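You operate a simulated robot arm through the tools that you are given. There is no shell and no other tool. Be economical: measure what you need, move in short steps, check, and stop when the job is done.

The job below is to be done with a simulated robot arm. You get a single attempt, and the scene is never put back.

TASK
Lock the water bill and both stamps away in the desk drawer.
Fine: bill in the grey tray, stamps in the green tray, drawer shut, key turned. Set down upright: black stamp, grey stamp. Where these are worked on the way, their far stop is far enough and under half their travel is too little: desk drawer.

The check looks at the end state, three seconds after you hand in, the way a careful person would. Anything else that was tipped, shoved, dropped, spilled or broken makes it a failure.

THE ROBOT
A 7-joint arm with a two-finger parallel gripper, fixed in place. Base frame: the origin is at the foot of the arm, x ahead of it, y to its left, z up. Lengths are in mm, angles in rad, forces in N, time in s.
With the tool pointing down near the work surface it reaches from about 420 to 900 mm from the base axis. Its first joint turns from -2.007 to 2.007 rad. Payload 3.91 kg.
The tool frame sits at the grasp point between the pads (the TCP): z along the fingers, y along the line on which they close. The tips reach 30 mm beyond it. The gripper opens to 110 mm. The fingers are 20 mm wide and 10 mm thick; the gripper's body (48 by 112 mm) begins 55 mm behind the TCP.
Orientation is that of the tool frame in the base frame, as [roll, pitch, yaw] about the fixed x, y, z axes, in that order (R = Rz(yaw) Ry(pitch) Rx(roll)). With the fingers straight down and closing along the base's y, the tool's x points along the base's -x, its y along +y and its z along -z.

THE INTERFACE
- The arm moves only by the tool arm_command. Its argument "commands" is a list of rows, each a list of 7 numbers: the shift along the tool's x, y, z in mm, then the turn, a rotation vector about the tool's x, y, z in rad, then the opening, from 0 (shut) to 1 (fully open). In form: [[tx, ty, tz, ax, ay, az, fingers], ...]. A call has 1 to 12 rows; each row shifts and turns the commanded pose from where the row before left it, along the tool's axes as they then stand. A row lasts 0.2 s, in which the tool goes at most 50 mm and 0.15 rad; a call with a longer step from one row to the next is refused whole, and so is a gripper value outside its range. Where a pose cannot be reached the arm comes as near as it can. A force on the tool above 40 N (or 10 N above the force at the start of the call, whichever is more), or a blocked arm, ends the call early, and 0.2 s more pass. The fingers move at their own pace (about 153 mm/s each) and stop on an object; they squeeze with about 39 N. The grip force told is the motor's: it shows also when the fingers shut on nothing. Time passes only in rows, and 0.2 s behind the last, so rows that do not move let the fingers close. The reply holds the time, the measured pose of the TCP, the force on the tool along the base axes, the opening and the grip force, in the units named above and with some noise, with the torque about the TCP (base axes, N m) and any sound that the robot's microphone picked up.
- Cameras (640 x 400 px; columns grow to the right, rows downward): "scene" is fixed at [50.8, -648.9, 1180.6]; the picture's right is [0.64, -0.77, 0.00], its down [-0.36, -0.30, -0.88] and it looks along [0.68, 0.57, -0.47] (base axes); focal length 321 px, centre (320, 200). "wrist" rides on the gripper at [72, 17, -103] in the tool frame; the picture's right is [-0.23, 0.97, 0.00], its down [-0.76, -0.18, -0.62] and it looks along [-0.61, -0.14, 0.78] (tool axes); focal length 222 px, centre (320, 200). There is no depth. A picture from a camera that has moved, and an enlarged one, comes with that camera's place and axes in the base frame and with its lens.
- grab_frame(camera): a new picture of that camera. The clock stands still meanwhile.
- lift_body(by): slides the trunk up (or, below 0, down) by that many mm; the arm rides with it, the base frame stays. It gives what a move gives, with no picture.
- inspect(camera, box): a new picture of the part [left, top, right, bottom] of that camera's present view, enlarged. The clock stands still meanwhile.
- hand_in(): hands the job in; it is judged then, once.

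Go step by step. Nothing tells you positions but the pictures and the camera data: compare them with the known pose of the tool, close in by small moves and look again before you grip or let go. The budget is 120 turns and 84 pictures, counting those below and the enlarged ones. Unless the task says otherwise, let go and move clear before handing in, and close with one line.

The tools are called after "Emit:" as name(argument=value, ...) on one line, values as JSON. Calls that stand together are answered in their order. arm_command: Moves the arm, as the interface text tells. Its arguments: {"type":"object","properties":{"commands":{"type":"array","items":{"type":"array","items":{"type":"number"}}}},"required":["commands"]} The other tools are called the same way: lift_body (by) slides the trunk up or down; grab_frame (camera) takes a picture; inspect (camera, box) takes an enlarged picture of a part of a camera's view; hand_in () hands the job in.

At the start:

```text
t: 0.0
tool_pos: [610.7, -266.9, 992.5]
tool_rot: [-3.14, 0.0, -3.14]
force: [-0.5, -0.4, -0.5]
ft_torque: [0.0, 0.02, 0.05]
grip_width: 110.0
grip_force: 0.0
trunk travel left (down, up): [-750.0, 240.0]
```

scene: 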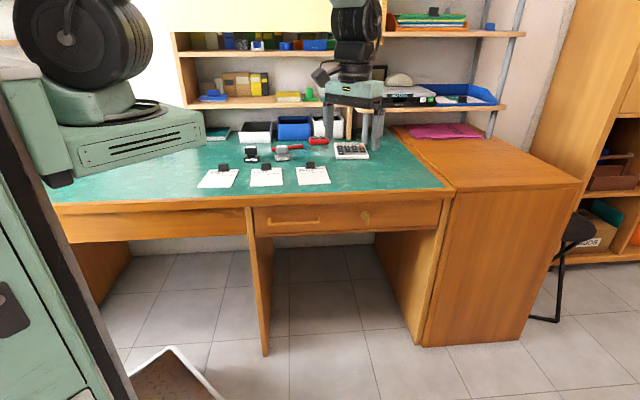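
wrist: 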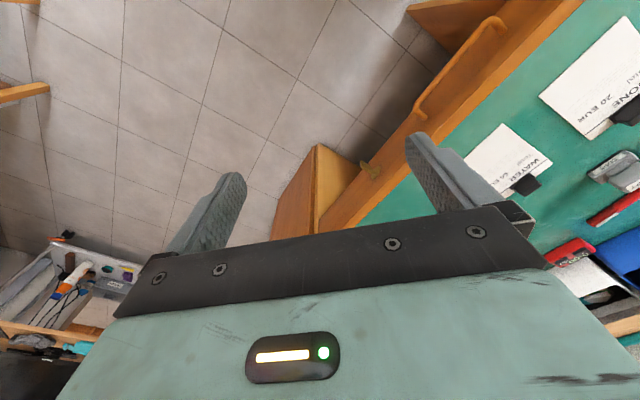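

I see a desk with three bills held by clips, stamps and a drawer with a handle and key. I'll zoom in on the desk and the drawer front first.

Emit:
inspect(camera="scene", box=[180, 110, 380, 235])

Emit:
inspect(camera="wrist", box=[400, 0, 640, 300])

Emit:
inspect(camera="scene", box=[240, 180, 460, 260])

```text
3.20 times, centred on (280, 172) of scene
camera zoom: at [50.8, -648.9, 1180.6], right [0.64, -0.77, 0.0], down [-0.36, -0.3, -0.88], along [0.68, 0.57, -0.47], focal length 1028 px, centre (448, 288)
```

zoom: 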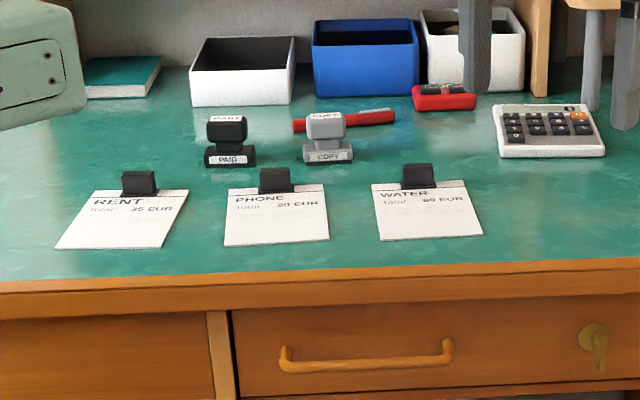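

```text
1.33 times, centred on (520, 150) of wrist
camera zoom: at [537.1, -251.7, 1097.1], right [0.23, 0.97, 0.0], down [0.76, -0.18, 0.62], along [0.61, -0.14, -0.78], focal length 296 px, centre (53, 267)
```

zoom: 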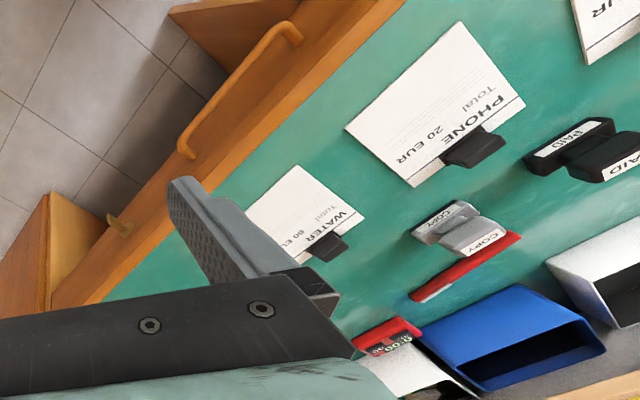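

```text
2.91 times, centred on (350, 220) of scene
camera zoom: at [50.8, -648.9, 1180.6], right [0.64, -0.77, 0.0], down [-0.36, -0.3, -0.88], along [0.68, 0.57, -0.47], focal length 934 px, centre (233, 142)
```

zoom: 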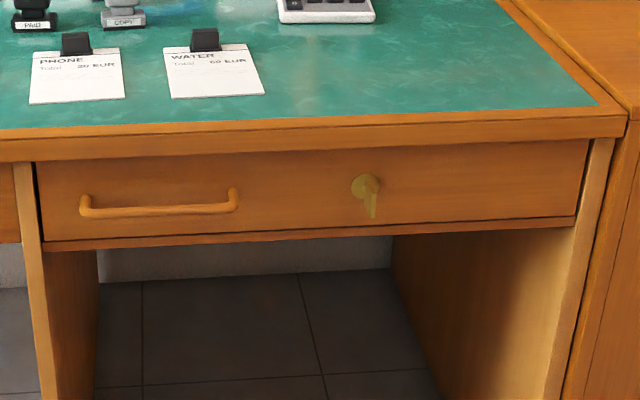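

The desk front runs at about 45° in the base frame, and its top is near z 740. I'll move above the drawer and turn the tool square to the desk, so the wrist camera looks straight at it.

Emit:
arm_command(commands=[[-5, 45, 0, 0, 0, 0, 1], [-5, 45, 0, 0, 0, 0, 1], [-5, 45, 0, 0, 0, 0, 1], [-5, 45, 0, 0, 0, 0, 1], [0, 42, 0, 0, 0, 0, 1], [0, 0, 0, 0, 0, -0.15, 1], [0, 0, 0, 0, 0, -0.15, 1], [0, 0, 0, 0, 0, -0.15, 1], [0, 0, 0, 0, 0, -0.15, 1], [0, 0, 0, 0, 0, -0.15, 1], [0, 0, 0, 0, 0, -0.02, 1]])

Emit:
grab_frame(camera="wrist")

Emit:
grab_frame(camera="scene")

```text
t: 2.4
tool_pos: [628.9, -45.4, 993.4]
tool_rot: [-3.141, 0.0, -2.37]
force: [0.0, -0.1, 0.0]
ft_torque: [-0.01, -0.03, -0.01]
grip_width: 110.0
grip_force: 0.0
trunk travel left (down, up): [-750.0, 240.0]
```

```text
78 pictures are left
camera wrist: at [565.4, -84.9, 1097.3], right [-0.52, 0.86, 0.0], down [0.67, 0.4, 0.62], along [0.53, 0.32, -0.78], focal length 222 px, centre (320, 200)
```

wrist: 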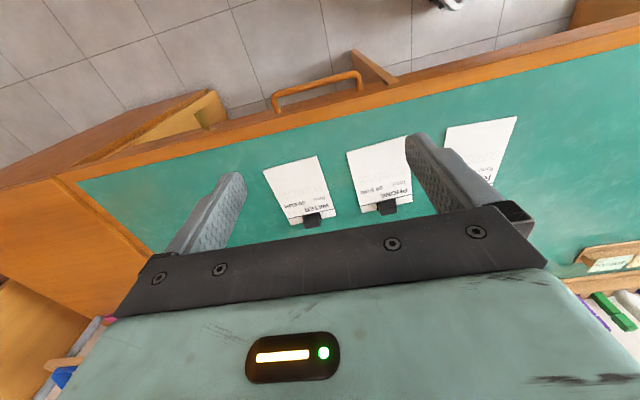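

```text
77 pictures are left
```

scene: 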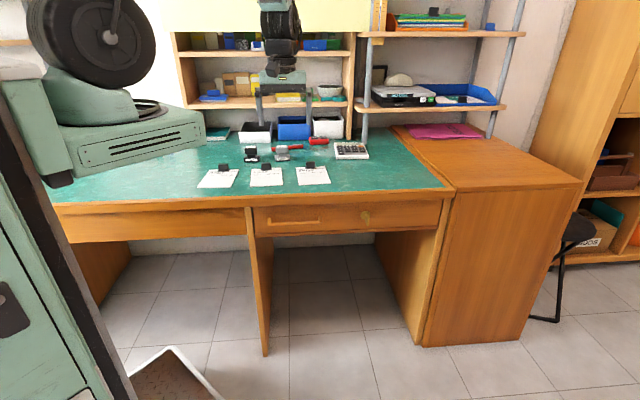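

The desk edge normal is about (0.715, 0.70) and the drawer pulls back toward the arm. I'll back off and tip the tool toward horizontal to take the handle.

Emit:
arm_command(commands=[[45, 0, 0, 0, 0, 0, 1], [45, 0, 0, 0, 0, 0, 1], [45, 0, 0, 0, 0, 0, 1], [0, 0, 0, 0, -0.15, 0, 0.6], [0, 0, 0, 0, -0.15, 0, 0.6], [0, 0, 0, 0, -0.15, 0, 0.6], [0, 0, 0, 0, -0.15, 0, 0.6], [0, 0, 0, 0, -0.15, 0, 0.6], [0, 0, 0, 0, -0.15, 0, 0.6], [0, 0, 0, 0, -0.15, 0, 0.6], [0, 0, 0, 0, -0.15, 0, 0.6]])

Emit:
arm_command(commands=[[0, 0, 0, 0, -0.15, 0, 0.6], [0, 0, 0, 0, -0.15, 0, 0.6], [0, 0, 0, 0, -0.071, 0, 0.6], [0, 0, 0, 0, 0, -0.15, 0.6], [0, 0, 0, 0, 0, -0.15, 0.6], [0, 0, 0, 0, 0, -0.15, 0.6], [0, 0, 0, 0, 0, -0.15, 0.6], [0, 0, 0, 0, 0, -0.15, 0.6]])

Emit:
arm_command(commands=[[0, 0, 0, 0, 0, -0.15, 0.6], [0, 0, 0, 0, 0, -0.15, 0.6], [0, 0, 0, 0, 0, -0.15, 0.6], [0, 0, 0, 0, 0, -0.15, 0.6], [0, 0, 0, 0, 0, -0.15, 0.6], [0, 0, 0, 0, 0, -0.071, 0.6]])

Emit:
grab_frame(camera="scene")

Emit:
grab_frame(camera="wrist")

```text
t: 4.8
tool_pos: [568.1, -152.8, 992.9]
tool_rot: [-3.136, 1.202, -2.367]
force: [-0.1, -0.2, -0.8]
ft_torque: [0.01, -0.02, 0.0]
grip_width: 65.9
grip_force: 0.0
out of reach, approached as far as the arm can: row 5, 6, 7, 8
trunk travel left (down, up): [-750.0, 240.0]
```

```text
t: 6.6
tool_pos: [568.7, -140.1, 992.7]
tool_rot: [-1.575, 0.817, -0.762]
force: [0.1, 0.4, -0.2]
ft_torque: [-0.01, -0.02, -0.01]
grip_width: 66.3
grip_force: 0.1
trunk travel left (down, up): [-750.0, 240.0]
```

```text
t: 8.0
tool_pos: [569.2, -138.9, 990.6]
tool_rot: [-1.583, -0.001, -0.761]
force: [-1.0, -0.2, -0.7]
ft_torque: [-0.04, -0.01, -0.01]
grip_width: 66.3
grip_force: 0.1
trunk travel left (down, up): [-750.0, 240.0]
```

```text
76 pictures are left
```

scene: 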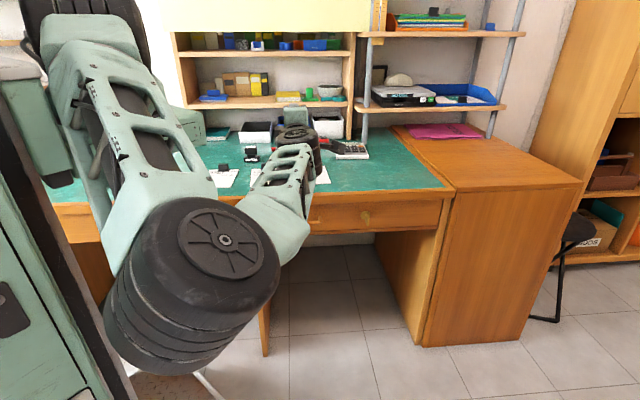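

```text
75 pictures are left
camera wrist: at [549.8, -265.1, 976.2], right [-0.17, 0.15, -0.97], down [-0.98, 0.08, 0.18], along [0.1, 0.99, 0.13], focal length 222 px, centre (320, 200)
```

wrist: 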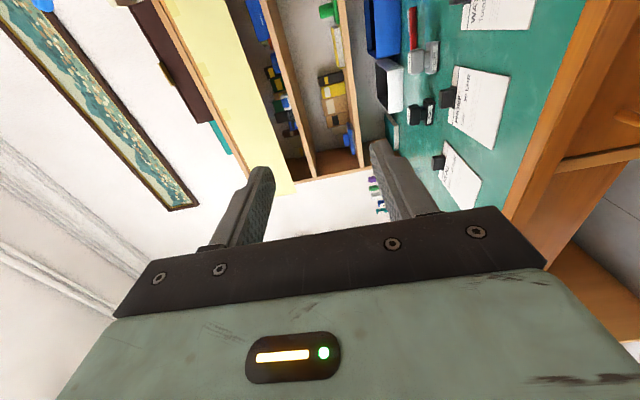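

The tool is now horizontal and faces the desk at about the right sideways position. I'll lower the trunk in stages until it is level with the handle.

Emit:
lift_body(by=-200)

Emit:
grab_frame(camera="scene")

Emit:
grab_frame(camera="wrist")

```text
t: 10.2
tool_pos: [572.2, -138.1, 793.8]
tool_rot: [-1.572, -0.001, -0.763]
force: [-0.9, -0.7, -0.4]
ft_torque: [0.01, 0.0, 0.01]
grip_width: 66.1
grip_force: 0.1
trunk travel left (down, up): [-550.0, 440.0]
```

```text
74 pictures are left
```

scene: 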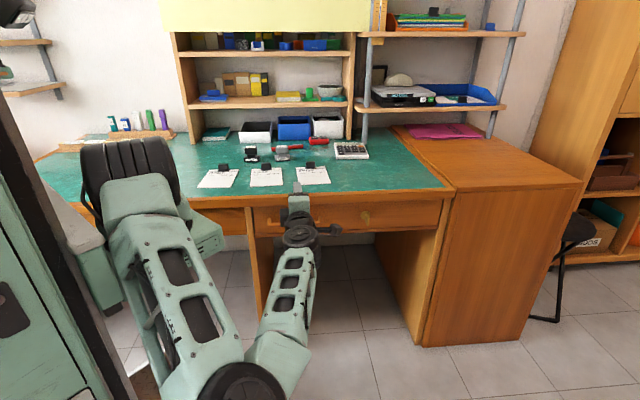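

```text
73 pictures are left
camera wrist: at [550.9, -264.1, 777.3], right [-0.16, 0.16, -0.97], down [-0.98, 0.08, 0.18], along [0.1, 0.98, 0.14], focal length 222 px, centre (320, 200)
```

wrist: 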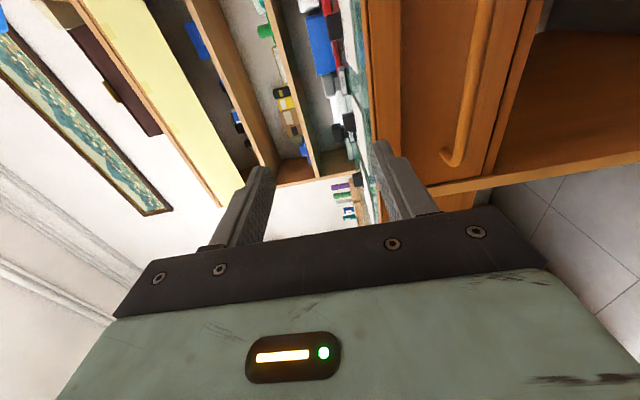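

The handle is at about n≈438 along the desk normal and z≈655. I'll go down the rest of the way and fix the yaw.

Emit:
lift_body(by=-138)

Emit:
arm_command(commands=[[0, 0, 35, 0, 0.011, 0, 0.6], [0, 0, 20, 0, 0, 0, 0.6], [0, 0, 0, 0, 0, 0, 0.6]])

Emit:
grab_frame(camera="wrist")

Emit:
inspect(camera="scene", box=[230, 170, 390, 270])

```text
t: 11.8
tool_pos: [570.5, -137.5, 655.9]
tool_rot: [-1.572, 0.0, -0.764]
force: [-0.7, 0.5, 0.2]
ft_torque: [-0.03, -0.02, -0.02]
grip_width: 66.2
grip_force: 0.1
trunk travel left (down, up): [-412.0, 578.0]
```

```text
t: 12.6
tool_pos: [609.1, -112.1, 655.2]
tool_rot: [-1.573, 0.0, -0.811]
force: [-0.1, 0.4, 0.0]
ft_torque: [0.03, -0.01, -0.02]
grip_width: 66.1
grip_force: 0.0
trunk travel left (down, up): [-412.0, 578.0]
```

```text
72 pictures are left
camera wrist: at [583.6, -237.9, 638.6], right [-0.16, 0.16, -0.97], down [-0.98, 0.12, 0.18], along [0.15, 0.98, 0.14], focal length 222 px, centre (320, 200)
```

wrist: 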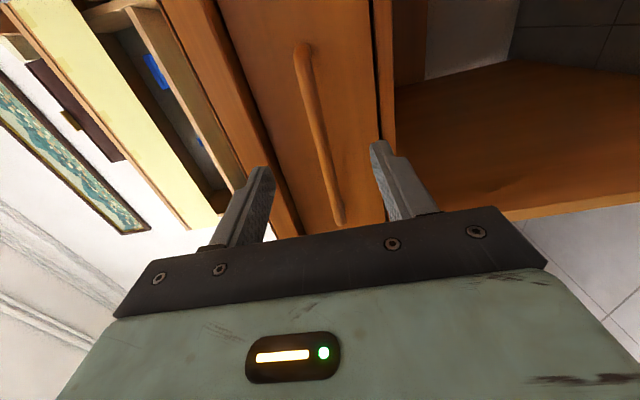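

```text
4.00 times, centred on (310, 220) of scene
camera zoom: at [50.8, -648.9, 1180.6], right [0.64, -0.77, 0.0], down [-0.36, -0.3, -0.88], along [0.68, 0.57, -0.47], focal length 1285 px, centre (360, 120)
```

zoom: 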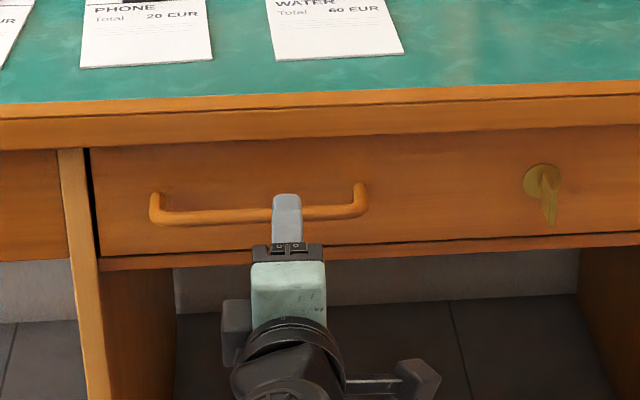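

The handle lies between the fingers at z≈655. I'll correct the yaw slightly, centre on the bar, move in and look.

Emit:
arm_command(commands=[[-18, 0, 25, 0, -0.013, 0, 0.6], [0, 0, 25, 0, 0, 0, 0.6], [0, 0, 12, 0, 0, 0, 0.6], [0, 0, 0, 0, 0, 0, 0.6]])

Emit:
grab_frame(camera="wrist")

Emit:
inspect(camera="scene", box=[230, 170, 390, 270])

```text
t: 13.6
tool_pos: [641.7, -57.3, 655.5]
tool_rot: [-1.574, 0.003, -0.798]
force: [-0.5, 0.2, 0.5]
ft_torque: [0.0, 0.01, -0.02]
grip_width: 66.1
grip_force: 0.0
trunk travel left (down, up): [-412.0, 578.0]
```

```text
70 pictures are left
camera wrist: at [617.3, -182.4, 638.7], right [-0.16, 0.16, -0.97], down [-0.98, 0.11, 0.18], along [0.14, 0.98, 0.14], focal length 222 px, centre (320, 200)
```

wrist: 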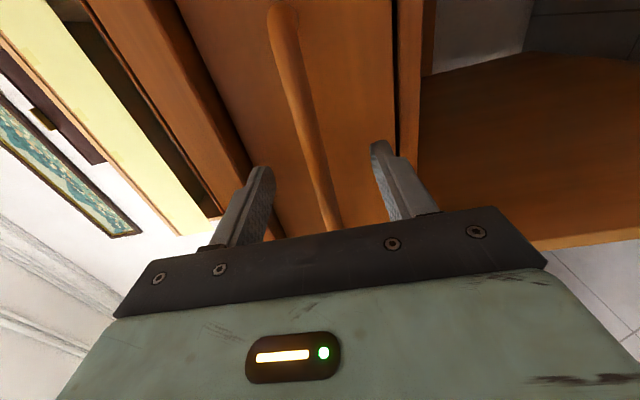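

```text
4.00 times, centred on (310, 220) of scene
camera zoom: at [50.8, -648.9, 1180.6], right [0.64, -0.77, 0.0], down [-0.36, -0.3, -0.88], along [0.68, 0.57, -0.47], focal length 1285 px, centre (360, 120)
```

zoom: 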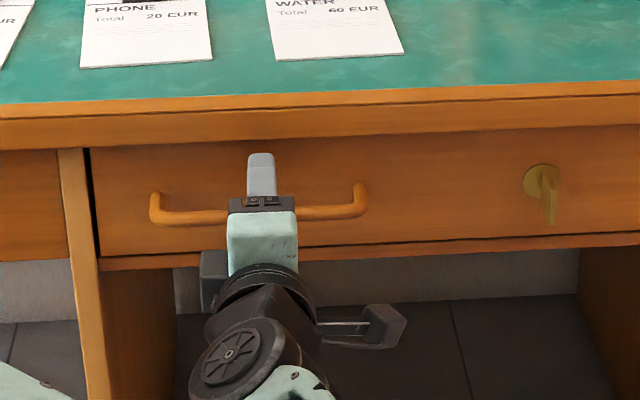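

The bar runs between the fingers, so I'll close on it now.

Emit:
arm_command(commands=[[0, 0, 6, 0, 0, 0, 0.6], [0, 0, 0, 0, 0, 0, 0.3], [0, 0, 0, 0, 0, 0, 0], [0, 0, 0, 0, 0, 0, 0], [0, 0, 0, 0, 0, 0, 0]])

Emit:
grab_frame(camera="wrist")

```text
t: 14.8
tool_pos: [645.9, -52.8, 653.9]
tool_rot: [-1.574, 0.001, -0.797]
force: [-2.8, 2.3, -16.9]
ft_torque: [-0.24, -0.15, -0.48]
grip_width: 11.5
grip_force: 45.3
trunk travel left (down, up): [-412.0, 578.0]
```

```text
68 pictures are left
camera wrist: at [621.1, -177.9, 637.8], right [-0.16, 0.16, -0.97], down [-0.98, 0.11, 0.18], along [0.14, 0.98, 0.14], focal length 222 px, centre (320, 200)
```

wrist: 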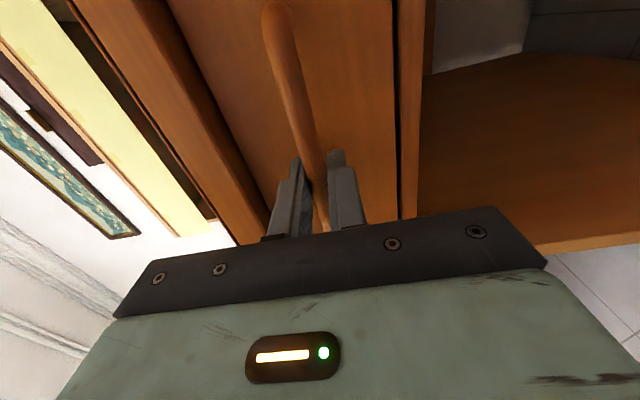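

I have the bar, at 11.5 mm grip width. I'll pull gently first to see whether the drawer is unlocked.

Emit:
arm_command(commands=[[0, 1.5, -5, 0, 0, 0, 0], [0, 0, -15, 0, 0, 0, 0], [0, 0, -20, 0, 0, 0, 0], [0, 0, -20, 0, 0, 0, 0]])

Emit:
grab_frame(camera="scene")

```text
t: 15.8
tool_pos: [602.9, -94.8, 653.4]
tool_rot: [-1.572, -0.001, -0.798]
force: [1.8, 0.8, -8.3]
ft_torque: [-0.15, 0.09, -0.37]
grip_width: 11.8
grip_force: 45.0
trunk travel left (down, up): [-412.0, 578.0]
```

```text
67 pictures are left
```

scene: 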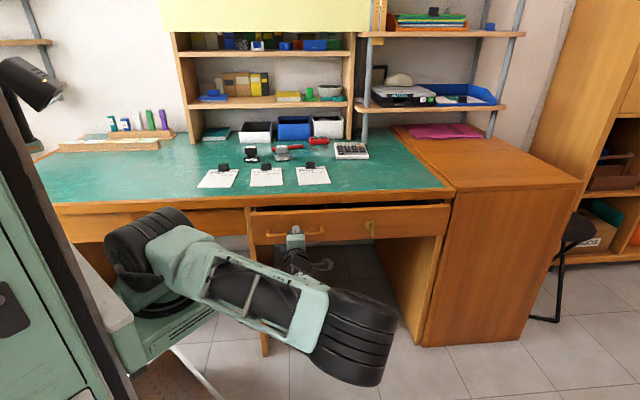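

The drawer slides. I'll pull further.

Emit:
arm_command(commands=[[0, 0, -25, 0, 0, 0, 0], [0, 0, -25, 0, 0, 0, 0], [0, 0, -25, 0, 0, 0, 0], [0, 0, -25, 0, 0, 0, 0], [0, 0, -25, 0, 0, 0, 0]])

Emit:
grab_frame(camera="scene")

```text
t: 17.0
tool_pos: [513.9, -182.6, 654.2]
tool_rot: [-1.575, 0.002, -0.805]
force: [21.5, -18.1, -1.3]
ft_torque: [-0.34, -0.17, -0.63]
grip_width: 11.8
grip_force: 45.0
trunk travel left (down, up): [-412.0, 578.0]
```

```text
66 pictures are left
```

scene: 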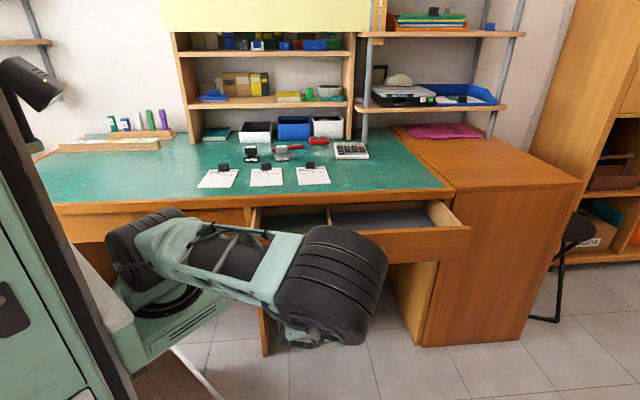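

Both trays are showing, green on the left and grey on the right. I'll ease the sideways strain and keep pulling.

Emit:
arm_command(commands=[[1.5, 0, -15, 0, 0, 0, 0], [0.3, 0, -20, 0, 0, 0, 0], [0.3, 0, -20, 0, 0, 0, 0], [0.3, 0, -20, 0, 0, 0, 0]])

Emit:
grab_frame(camera="scene")

```text
t: 18.0
tool_pos: [462.0, -235.9, 653.4]
tool_rot: [-1.573, 0.003, -0.797]
force: [6.7, -3.3, -8.4]
ft_torque: [-0.3, -0.15, -1.11]
grip_width: 11.8
grip_force: 44.7
trunk travel left (down, up): [-412.0, 578.0]
```

```text
65 pictures are left
```

scene: 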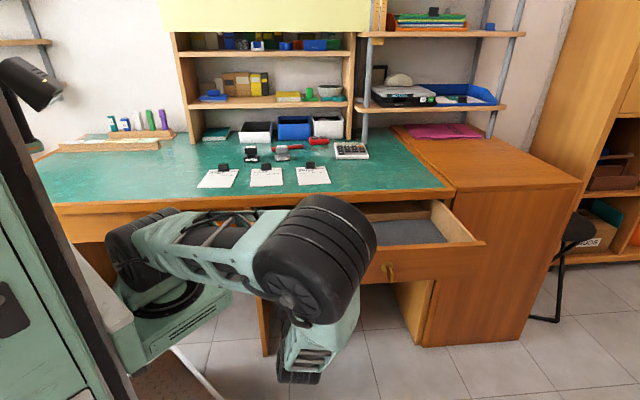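

About 260 mm open so far. I'll pull a bit further to find the stop.

Emit:
arm_command(commands=[[0, 0, -15, 0, 0, 0, 0], [0, 0, -15, 0, 0, 0, 0], [0, 0, -15, 0, 0, 0, 0]])

Emit:
inspect(camera="scene", box=[220, 180, 500, 355])

```text
t: 18.8
tool_pos: [433.5, -265.8, 653.4]
tool_rot: [-1.574, 0.001, -0.797]
force: [11.2, 2.4, -7.3]
ft_torque: [-0.18, -0.06, 0.14]
grip_width: 12.0
grip_force: 44.9
trunk travel left (down, up): [-412.0, 578.0]
stopped in row 3: the force on the tool passed its limit at 54 N (the readings are from after the stop); the commanded pose is now the measured one
```

```text
2.29 times, centred on (360, 268) of scene
camera zoom: at [50.8, -648.9, 1180.6], right [0.64, -0.77, 0.0], down [-0.36, -0.3, -0.88], along [0.68, 0.57, -0.47], focal length 734 px, centre (229, 46)
```

zoom: 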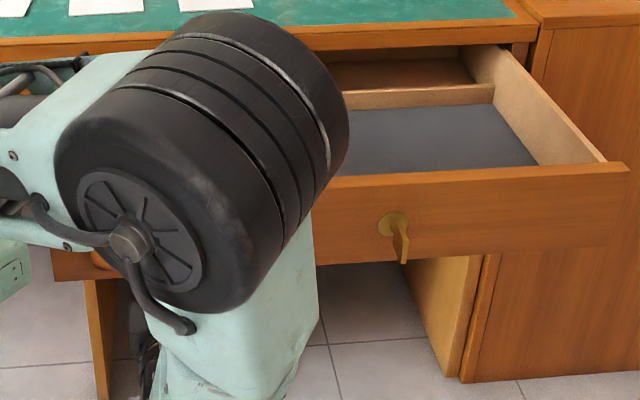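

The drawer hit its stop at about 300 mm and is fully open. I'll let go of the bar, back off and go up.

Emit:
arm_command(commands=[[0, 0, 0, 0, 0, 0, 0.5], [0, 0, 0, 0, 0, 0, 0.5], [0, 0, -20, 0, 0, 0, 0.5], [0, 0, -25, 0, 0, 0, 0.5], [0, 0, -15, 0, 0, 0, 0.5]])

Emit:
grab_frame(camera="wrist")

```text
t: 20.0
tool_pos: [389.3, -307.2, 655.2]
tool_rot: [-1.574, 0.001, -0.799]
force: [-0.3, -0.3, -0.1]
ft_torque: [0.02, 0.0, -0.01]
grip_width: 54.8
grip_force: 0.1
trunk travel left (down, up): [-412.0, 578.0]
```

```text
63 pictures are left
camera wrist: at [364.4, -432.6, 638.5], right [-0.16, 0.16, -0.97], down [-0.98, 0.11, 0.18], along [0.14, 0.98, 0.14], focal length 222 px, centre (320, 200)
```

wrist: 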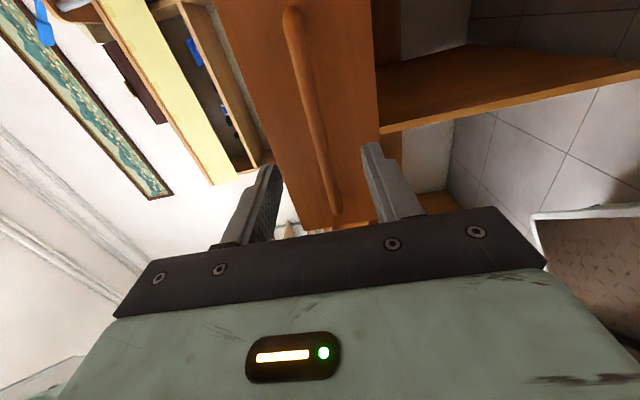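

The tool is clear of the handle. I'll raise the trunk.

Emit:
lift_body(by=338)

Emit:
grab_frame(camera="scene")

```text
t: 23.4
tool_pos: [389.1, -307.3, 993.5]
tool_rot: [-1.573, 0.0, -0.798]
force: [-0.2, 0.3, -0.5]
ft_torque: [0.01, 0.01, 0.02]
grip_width: 55.0
grip_force: 0.2
trunk travel left (down, up): [-750.0, 240.0]
```

```text
62 pictures are left
```

scene: 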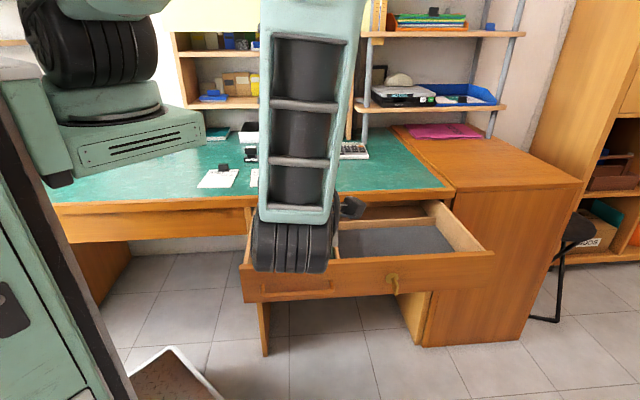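

The drawer is open. I'll turn the tool back to pointing down while moving over the desk.

Emit:
arm_command(commands=[[0, 0, 25, 0, 0, 0.15, 0.6], [0, 0, 25, 0, 0, 0.15, 0.6], [0, 0, 25, 0, 0, 0.15, 0.6], [0, 0, 25, 0, 0, 0.15, 0.6], [0, 0, 25, 0, 0, 0.15, 0.6], [0, 0, 25, 0, 0, 0.15, 0.6], [0, 0, 25, 0, 0, 0.15, 0.6], [0, 0, 25, 0, 0, 0.15, 0.6], [0, 0, 25, 0, 0, 0.15, 0.6], [0, 0, 0, 0, 0, 0.15, 0.6], [0, 0, 0, 0, 0, 0.071, 0.6]])

Emit:
arm_command(commands=[[0, 0, 0, 0, 0.15, 0, 0.6], [0, 0, 0, 0, 0.15, 0, 0.6], [0, 0, 0, 0, 0.15, 0, 0.6], [0, 0, 0, 0, 0.15, 0, 0.6], [0, 0, 0, 0, 0.15, 0, 0.6], [0, 0, 0, 0, 0.15, 0, 0.6], [0, 0, 0, 0, 0.15, 0, 0.6], [0, 0, 0, 0, 0.15, 0, 0.6], [0, 0, 0, 0, 0.15, 0, 0.6], [0, 0, 0, 0, 0.15, 0, 0.6], [0, 0, 0, 0, 0.071, 0, 0.6]])

Emit:
grab_frame(camera="wrist")

Emit:
grab_frame(camera="scene")

```text
t: 25.8
tool_pos: [549.6, -149.5, 992.1]
tool_rot: [2.478, 1.568, -3.031]
force: [0.7, 0.3, -0.5]
ft_torque: [-0.01, -0.02, -0.01]
grip_width: 66.2
grip_force: 0.0
trunk travel left (down, up): [-750.0, 240.0]
```

```text
t: 28.2
tool_pos: [562.7, -159.1, 987.6]
tool_rot: [-3.139, -0.004, -2.369]
force: [-0.7, -1.2, -0.4]
ft_torque: [0.0, 0.01, 0.0]
grip_width: 66.1
grip_force: 0.2
out of reach, approached as far as the arm can: row 3, 4
trunk travel left (down, up): [-750.0, 240.0]
```

```text
61 pictures are left
camera wrist: at [498.7, -199.2, 1091.3], right [-0.52, 0.86, 0.0], down [0.67, 0.41, 0.62], along [0.53, 0.32, -0.78], focal length 222 px, centre (320, 200)
```

wrist: 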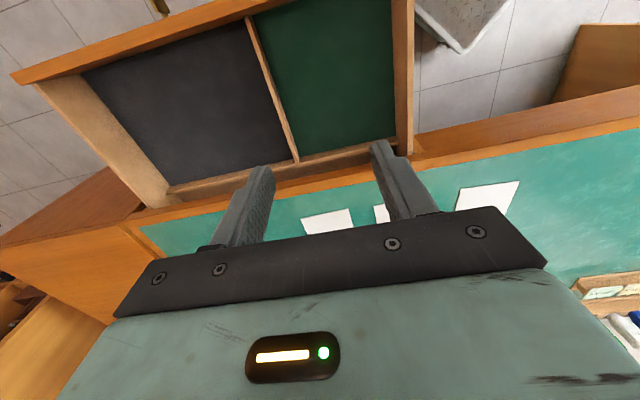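

```text
60 pictures are left
```

scene: 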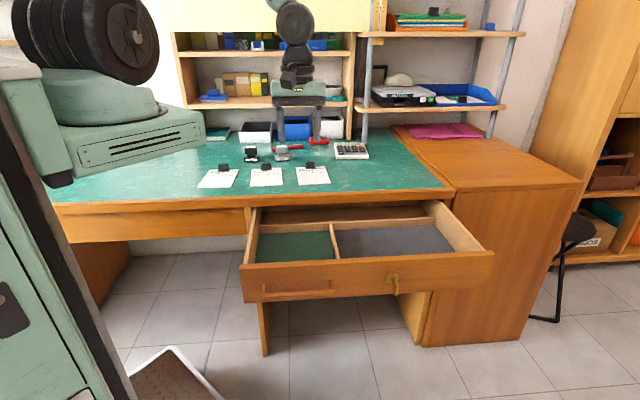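

Drawer layout in desk coordinates (n = along the desk normal, e = along the front edge): green tray n 180–438, e 385–605; grey tray n 180–438, e 615–930. Next I'll move over the bills and stamps to measure them.

Emit:
arm_command(commands=[[-40, 15, 0, 0, 0, 0, 0.6], [-40, 15, 0, 0, 0, 0, 0.6], [-40, 15, 0, 0, 0, 0, 0.6], [-40, 15, 0, 0, 0, 0, 0.6], [-40, 15, 0, 0, 0, 0, 0.6], [-20, 0, 0, 0, 0, 0, 0.6], [0, 0, 0, 0, 0, 0, 0.6]])

Emit:
grab_frame(camera="wrist")

```text
t: 29.8
tool_pos: [667.4, 49.9, 985.2]
tool_rot: [-3.141, -0.001, -2.369]
force: [0.3, -0.4, -0.2]
ft_torque: [0.01, -0.01, -0.01]
grip_width: 65.9
grip_force: 0.1
trunk travel left (down, up): [-750.0, 240.0]
```

```text
59 pictures are left
camera wrist: at [604.4, 9.9, 1089.8], right [-0.52, 0.86, 0.0], down [0.67, 0.41, 0.62], along [0.53, 0.32, -0.78], focal length 222 px, centre (320, 200)
```

wrist: 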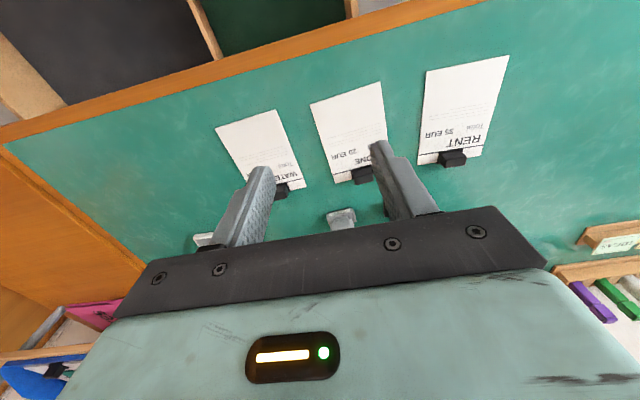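

The water bill's clip is at about n 674, e 549, z≈728. I'll move above it for a closer look.

Emit:
arm_command(commands=[[-34, -24, 20, 0, 0, 0, 0.6], [-34, -24, 20, 0, 0, 0, 0.6], [-34, -24, 20, 0, 0, 0, 0.6], [-34, -24, 20, 0, 0, 0, 0.6], [-27, -20, 20, 0, 0, 0, 0.6], [0, 0, 20, 0, 0, 0, 0.6], [0, 0, 0, 0, 0, 0, 0.6]])

Emit:
grab_frame(camera="wrist")

Emit:
inspect(camera="scene", box=[230, 90, 390, 190])

```text
t: 31.4
tool_pos: [864.4, 77.8, 866.8]
tool_rot: [3.141, -0.002, -2.368]
force: [0.4, -0.4, -0.6]
ft_torque: [0.01, 0.01, 0.02]
grip_width: 66.0
grip_force: 0.0
trunk travel left (down, up): [-750.0, 240.0]
```

```text
58 pictures are left
camera wrist: at [800.2, 37.8, 971.0], right [-0.52, 0.86, 0.0], down [0.67, 0.41, 0.62], along [0.53, 0.32, -0.78], focal length 222 px, centre (320, 200)
```

wrist: 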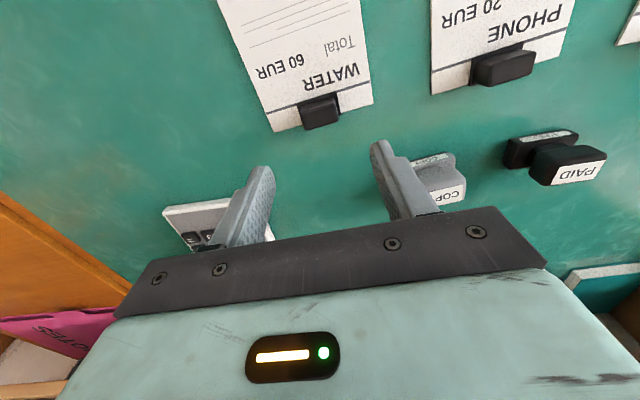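

```text
4.00 times, centred on (310, 140) of scene
camera zoom: at [50.8, -648.9, 1180.6], right [0.64, -0.77, 0.0], down [-0.36, -0.3, -0.88], along [0.68, 0.57, -0.47], focal length 1285 px, centre (360, 440)
```

zoom: 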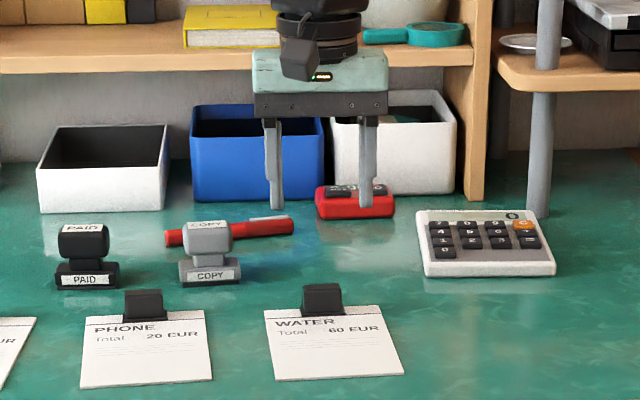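

The clip lies almost straight under the TCP. I'll lower most of the way and check the alignment.

Emit:
arm_command(commands=[[4, 0, 25, 0, 0, 0, 0.65], [0, 0, 25, 0, 0, 0, 0.65], [0, 0, 25, 0, 0, 0, 0.65], [0, 0, 10, 0, 0, 0, 0.65], [0, 0, 0, 0, 0, 0, 0.65]])

Emit:
grab_frame(camera="wrist")

Emit:
inspect(camera="scene", box=[270, 120, 350, 190])

```text
t: 32.6
tool_pos: [862.3, 73.6, 781.9]
tool_rot: [3.14, -0.001, -2.369]
force: [-0.5, 0.4, 0.3]
ft_torque: [0.04, -0.01, -0.01]
grip_width: 71.4
grip_force: 0.1
trunk travel left (down, up): [-750.0, 240.0]
```

```text
56 pictures are left
camera wrist: at [797.7, 34.7, 884.7], right [-0.52, 0.86, 0.0], down [0.67, 0.41, 0.62], along [0.53, 0.32, -0.78], focal length 222 px, centre (320, 200)
```

wrist: 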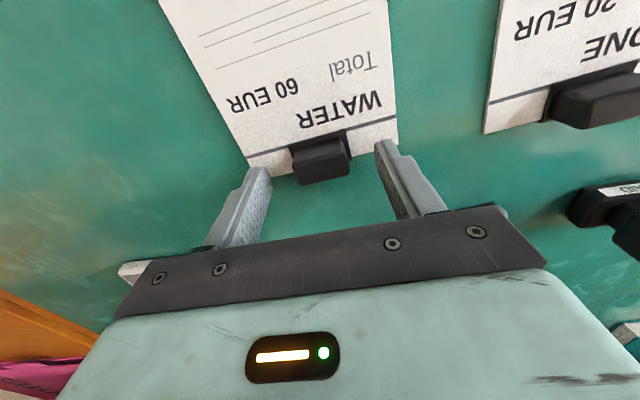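

```text
5.71 times, centred on (310, 155) of scene
camera zoom: at [50.8, -648.9, 1180.6], right [0.64, -0.77, 0.0], down [-0.36, -0.3, -0.88], along [0.68, 0.57, -0.47], focal length 1835 px, centre (377, 457)
```

zoom: 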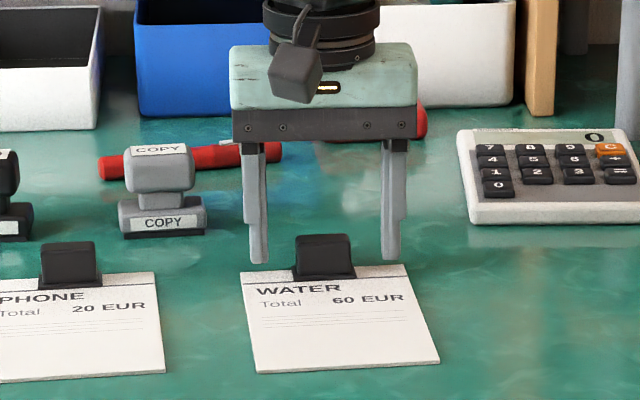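

The clip is centred and has an upright tab. I'll shift 5 mm forward, go down and close on it.

Emit:
arm_command(commands=[[-5, 0, 12, 0, 0, 0, 0.65], [0, 0, 10, 0, 0, 0, 0.65], [0, 0, 3, 0, 0, 0, 0.65], [0, 0, 0, 0, 0, 0, 0.65]])

Emit:
grab_frame(camera="wrist")

Emit:
inspect(camera="scene", box=[270, 120, 350, 190])

```text
t: 33.1
tool_pos: [867.4, 77.9, 772.2]
tool_rot: [-3.138, 0.0, -2.367]
force: [-3.0, -1.8, 20.8]
ft_torque: [0.13, 0.39, 0.04]
grip_width: 71.7
grip_force: 0.3
trunk travel left (down, up): [-750.0, 240.0]
stopped in row 2: the force on the tool passed its limit at 50 N (the readings are from after the stop); the commanded pose is now the measured one
```

```text
54 pictures are left
camera wrist: at [802.8, 38.4, 876.1], right [-0.52, 0.85, 0.0], down [0.67, 0.41, 0.62], along [0.53, 0.32, -0.78], focal length 222 px, centre (320, 200)
```

wrist: 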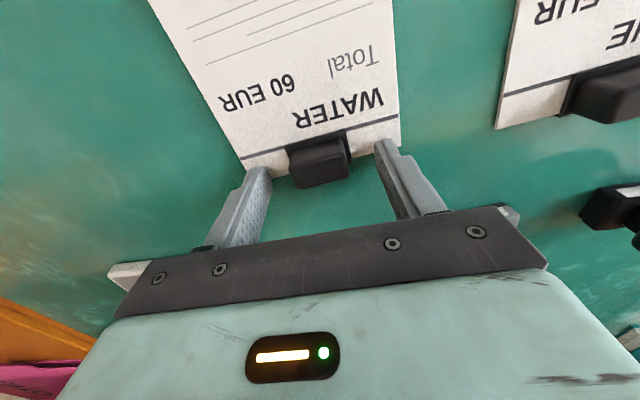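

```text
5.71 times, centred on (310, 155) of scene
camera zoom: at [50.8, -648.9, 1180.6], right [0.64, -0.77, 0.0], down [-0.36, -0.3, -0.88], along [0.68, 0.57, -0.47], focal length 1835 px, centre (377, 457)
```

zoom: 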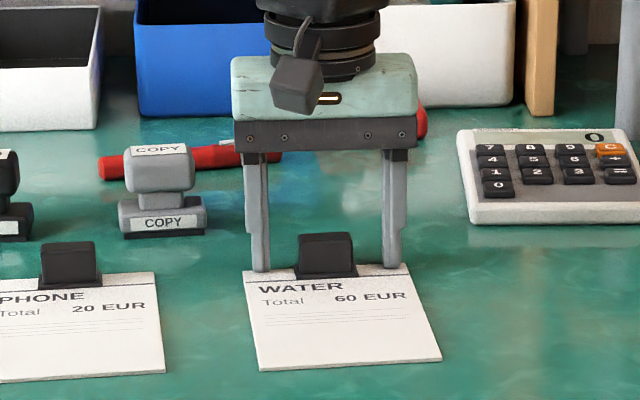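

The tips touched the bill at z≈742, so the desk top is near 740. I'll lift 2 mm and close on the clip.

Emit:
arm_command(commands=[[0, 0, -2.5, 0, 0, 0, 0.65], [0, 0, 0, 0, 0, 0, 0.4], [0, 0, 0, 0, 0, 0, 0.1], [0, 0, 0, 0, 0, 0, 0], [0, 0, 0, 0, 0, 0, 0]])

Emit:
grab_frame(camera="wrist")

```text
t: 34.3
tool_pos: [867.7, 77.2, 774.0]
tool_rot: [-3.14, -0.002, -2.367]
force: [0.8, 1.8, 14.3]
ft_torque: [0.1, 0.04, 0.17]
grip_width: 33.0
grip_force: 39.0
trunk travel left (down, up): [-750.0, 240.0]
```

```text
52 pictures are left
camera wrist: at [802.6, 38.5, 876.8], right [-0.52, 0.85, 0.0], down [0.67, 0.41, 0.62], along [0.53, 0.32, -0.78], focal length 222 px, centre (320, 200)
```

wrist: 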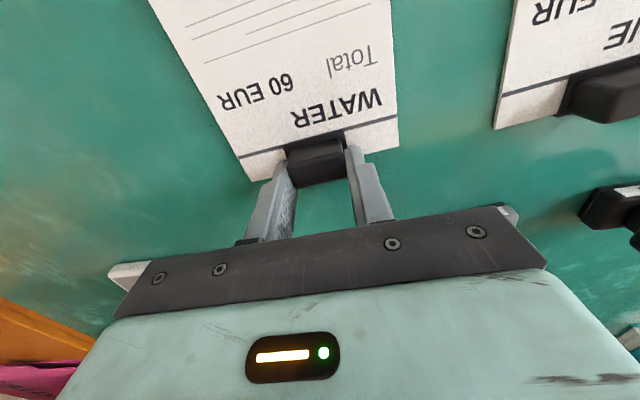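

The clip is held, at 33 mm grip width. I'll lift straight up.

Emit:
arm_command(commands=[[0, 0, -8, 0, 0, 0, 0], [0, 0, -15, 0, 0, 0, 0], [0, 0, -25, 0, 0, 0, 0], [0, 0, -25, 0, 0, 0, 0], [0, 0, -25, 0, 0, 0, 0], [0, 0, 0, 0, 0, 0, 0]])

Emit:
grab_frame(camera="wrist")

Emit:
inspect(camera="scene", box=[230, 90, 390, 190])

```text
t: 35.7
tool_pos: [866.0, 77.9, 870.2]
tool_rot: [-3.14, -0.001, -2.366]
force: [0.1, -0.2, -0.8]
ft_torque: [0.0, -0.02, -0.01]
grip_width: 32.6
grip_force: 38.6
trunk travel left (down, up): [-750.0, 240.0]
```

```text
51 pictures are left
camera wrist: at [801.8, 38.1, 973.8], right [-0.52, 0.85, 0.0], down [0.67, 0.41, 0.62], along [0.53, 0.32, -0.78], focal length 222 px, centre (320, 200)
```

wrist: 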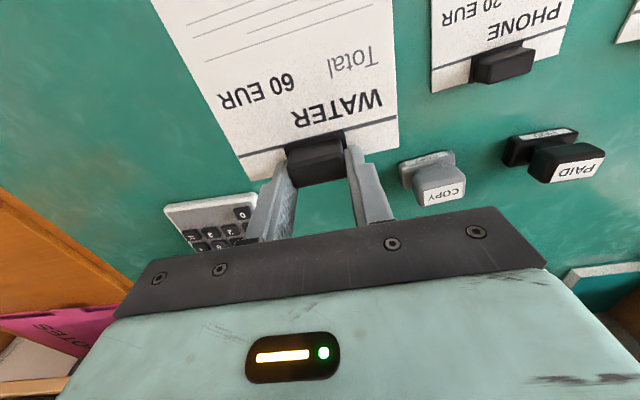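

```text
4.00 times, centred on (310, 140) of scene
camera zoom: at [50.8, -648.9, 1180.6], right [0.64, -0.77, 0.0], down [-0.36, -0.3, -0.88], along [0.68, 0.57, -0.47], focal length 1285 px, centre (360, 440)
```

zoom: 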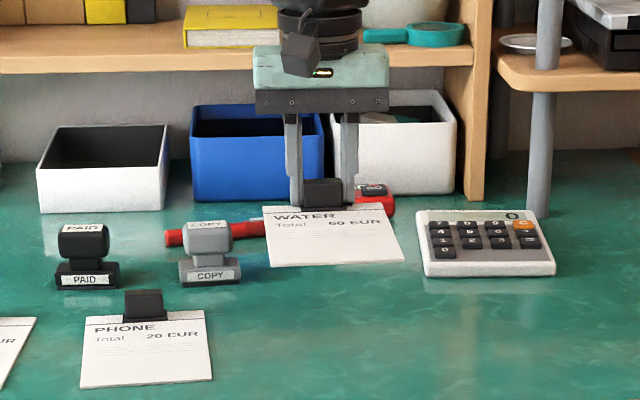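

The bill is hanging flat from the clip. I'll carry it over the grey tray at height.

Emit:
arm_command(commands=[[36, -21, 0, 0, 0, 0, 0], [38, -21, 0, 0, 0, 0, 0], [38, -21, 0, 0, 0, 0, 0], [38, -21, 0, 0, 0, 0, 0], [38, -21, 0, 0, 0, 0, 0], [38, -21, 0, 0, 0, 0, 0], [38, -21, 0, 0, 0, 0, 0], [38, -21, 0, 0, 0, 0, 0], [0, 0, 0, 0, 0, 0, 0]])

Emit:
grab_frame(camera="wrist")

Emit:
inspect(camera="scene", box=[230, 120, 510, 310])

```text
t: 37.7
tool_pos: [768.8, -254.1, 868.4]
tool_rot: [-3.139, -0.003, -2.369]
force: [1.2, -0.2, -0.5]
ft_torque: [0.04, 0.01, 0.01]
grip_width: 33.0
grip_force: 39.2
trunk travel left (down, up): [-750.0, 240.0]
```

```text
49 pictures are left
camera wrist: at [704.0, -293.7, 972.7], right [-0.52, 0.85, 0.0], down [0.67, 0.41, 0.62], along [0.53, 0.32, -0.78], focal length 222 px, centre (320, 200)
```

wrist: 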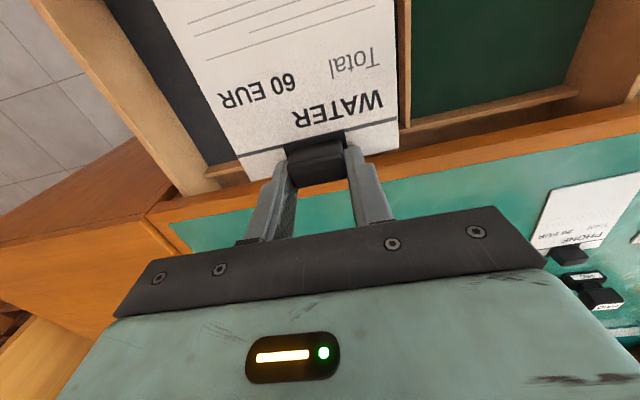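

```text
2.11 times, centred on (370, 215) of scene
camera zoom: at [50.8, -648.9, 1180.6], right [0.64, -0.77, 0.0], down [-0.36, -0.3, -0.88], along [0.68, 0.57, -0.47], focal length 676 px, centre (215, 168)
```

zoom: 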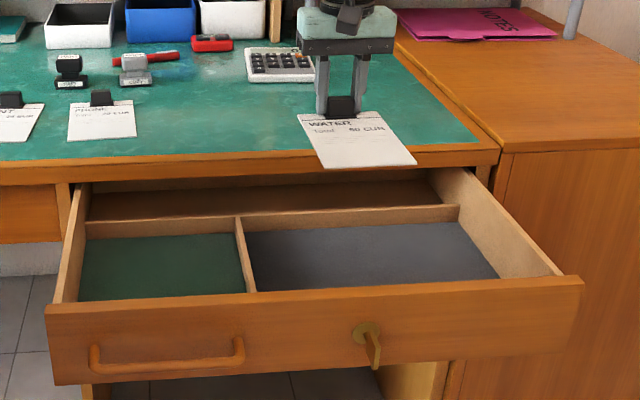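

The bill is over the grey tray with clearance all around. I'll move 12 mm away from the desk edge and lower it.

Emit:
arm_command(commands=[[12, -10, 30, 0, 0, 0, 0], [0, 0, 40, 0, 0, 0, 0], [0, 0, 40, 0, 0, 0, 0], [0, 0, 30, 0, 0, 0, 0], [0, 0, 0, 0, 0, 0, 0]])

Emit:
grab_frame(camera="wrist")

Emit:
inspect(camera="scene", box=[230, 120, 510, 310])

```text
t: 38.9
tool_pos: [767.6, -269.1, 730.4]
tool_rot: [-3.14, -0.001, -2.368]
force: [0.4, 0.0, 0.3]
ft_torque: [0.02, -0.03, 0.03]
grip_width: 32.7
grip_force: 38.6
trunk travel left (down, up): [-750.0, 240.0]
```

```text
47 pictures are left
camera wrist: at [702.4, -308.2, 834.8], right [-0.52, 0.85, 0.0], down [0.67, 0.41, 0.62], along [0.53, 0.32, -0.78], focal length 222 px, centre (320, 200)
```

wrist: 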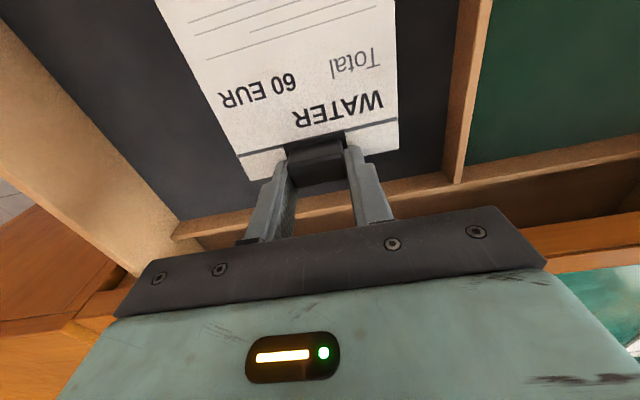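

```text
2.11 times, centred on (370, 215) of scene
camera zoom: at [50.8, -648.9, 1180.6], right [0.64, -0.77, 0.0], down [-0.36, -0.3, -0.88], along [0.68, 0.57, -0.47], focal length 676 px, centre (215, 168)
```

zoom: 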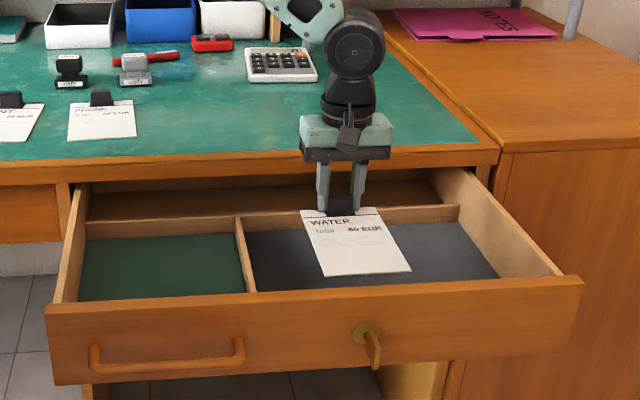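

The margins are still fine. I'll lower in smaller steps until it touches.

Emit:
arm_command(commands=[[0, 0, 20, 0, 0, 0, 0], [0, 0, 20, 0, 0, 0, 0], [0, 0, 15, 0, 0, 0, 0], [0, 0, 5, 0, 0, 0, 0], [0, 0, 5, 0, 0, 0, 0], [0, 0, 5, 0, 0, 0, 0], [0, 0, 5, 0, 0, 0, 0]])

Emit:
grab_frame(camera="wrist")

Emit:
inspect(camera="scene", box=[230, 120, 510, 310])

```text
t: 40.5
tool_pos: [767.3, -268.0, 655.2]
tool_rot: [-3.14, -0.002, -2.366]
force: [0.3, 0.3, -0.5]
ft_torque: [0.0, -0.03, -0.02]
grip_width: 32.8
grip_force: 38.7
trunk travel left (down, up): [-750.0, 240.0]
```

```text
45 pictures are left
camera wrist: at [703.3, -308.5, 759.5], right [-0.52, 0.85, 0.0], down [0.67, 0.41, 0.62], along [0.53, 0.32, -0.78], focal length 222 px, centre (320, 200)
```

wrist: 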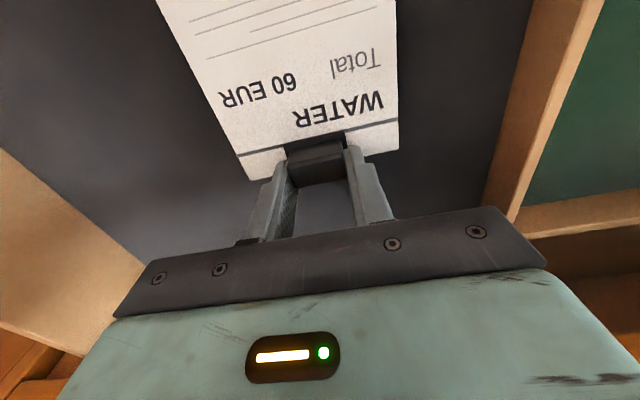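

```text
2.11 times, centred on (370, 215) of scene
camera zoom: at [50.8, -648.9, 1180.6], right [0.64, -0.77, 0.0], down [-0.36, -0.3, -0.88], along [0.68, 0.57, -0.47], focal length 676 px, centre (215, 168)
```

zoom: 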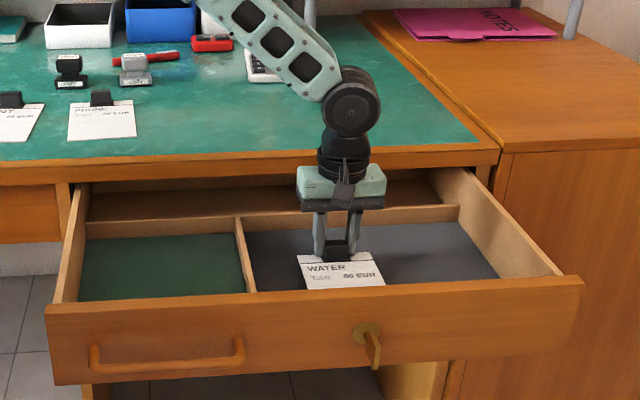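

No contact yet. I'll keep lowering in small steps.

Emit:
arm_command(commands=[[0, 0, 4, 0, 0, 0, 0], [0, 0, 4, 0, 0, 0, 0], [0, 0, 4, 0, 0, 0, 0], [0, 0, 3, 0, 0, 0, 0], [0, 0, 3, 0, 0, 0, 0], [0, 0, 3, 0, 0, 0, 0]])

Emit:
inspect(camera="scene", box=[230, 120, 510, 310])

```text
t: 41.8
tool_pos: [771.3, -268.3, 641.6]
tool_rot: [-3.138, 0.001, -2.363]
force: [-2.9, 1.8, 21.6]
ft_torque: [0.13, 0.63, -0.01]
grip_width: 32.8
grip_force: 38.8
trunk travel left (down, up): [-750.0, 240.0]
stopped in row 6: the force on the tool passed its limit at 45 N (the readings are from after the stop); the commanded pose is now the measured one
```

```text
2.11 times, centred on (370, 215) of scene
camera zoom: at [50.8, -648.9, 1180.6], right [0.64, -0.77, 0.0], down [-0.36, -0.3, -0.88], along [0.68, 0.57, -0.47], focal length 676 px, centre (215, 168)
```

zoom: 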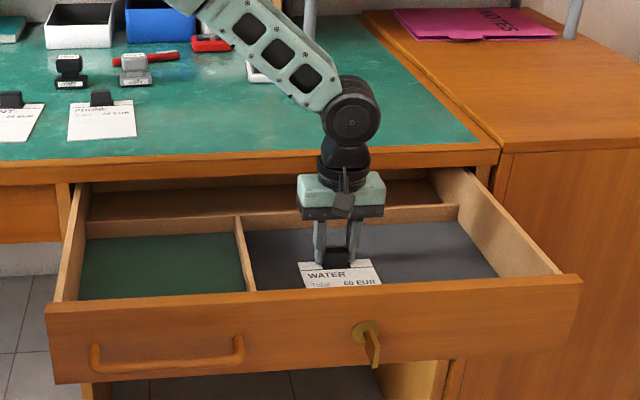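

It touched the floor at TCP z≈642. I'll let go and rise.

Emit:
arm_command(commands=[[0, 0, -1.5, 0, 0, 0, 0], [0, 0, 0, 0, 0, 0, 0.5], [0, 0, 0, 0, 0, 0, 0.6], [0, 0, -20, 0, 0, 0, 0.6], [0, 0, -40, 0, 0, 0, 0.6], [0, 0, -40, 0, 0, 0, 0.6], [0, 0, -45, 0, 0, 0, 0.6], [0, 0, -45, 0, 0, 0, 0.6], [0, 0, -40, 0, 0, 0, 0.6]])

Emit:
grab_frame(camera="wrist")

Emit:
grab_frame(camera="scene")

```text
t: 43.8
tool_pos: [769.8, -268.5, 868.8]
tool_rot: [-3.14, 0.001, -2.365]
force: [-0.2, -0.8, -0.5]
ft_torque: [0.0, -0.01, -0.01]
grip_width: 66.0
grip_force: 0.1
trunk travel left (down, up): [-750.0, 240.0]
```

```text
42 pictures are left
camera wrist: at [704.9, -307.9, 972.9], right [-0.52, 0.85, 0.0], down [0.67, 0.41, 0.62], along [0.53, 0.32, -0.78], focal length 222 px, centre (320, 200)
```

wrist: 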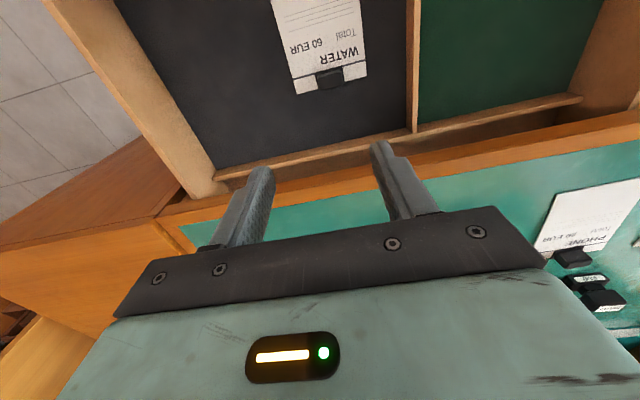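

```text
41 pictures are left
```

scene: 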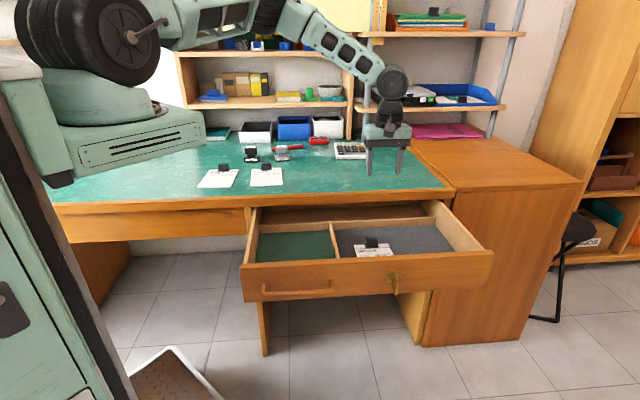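

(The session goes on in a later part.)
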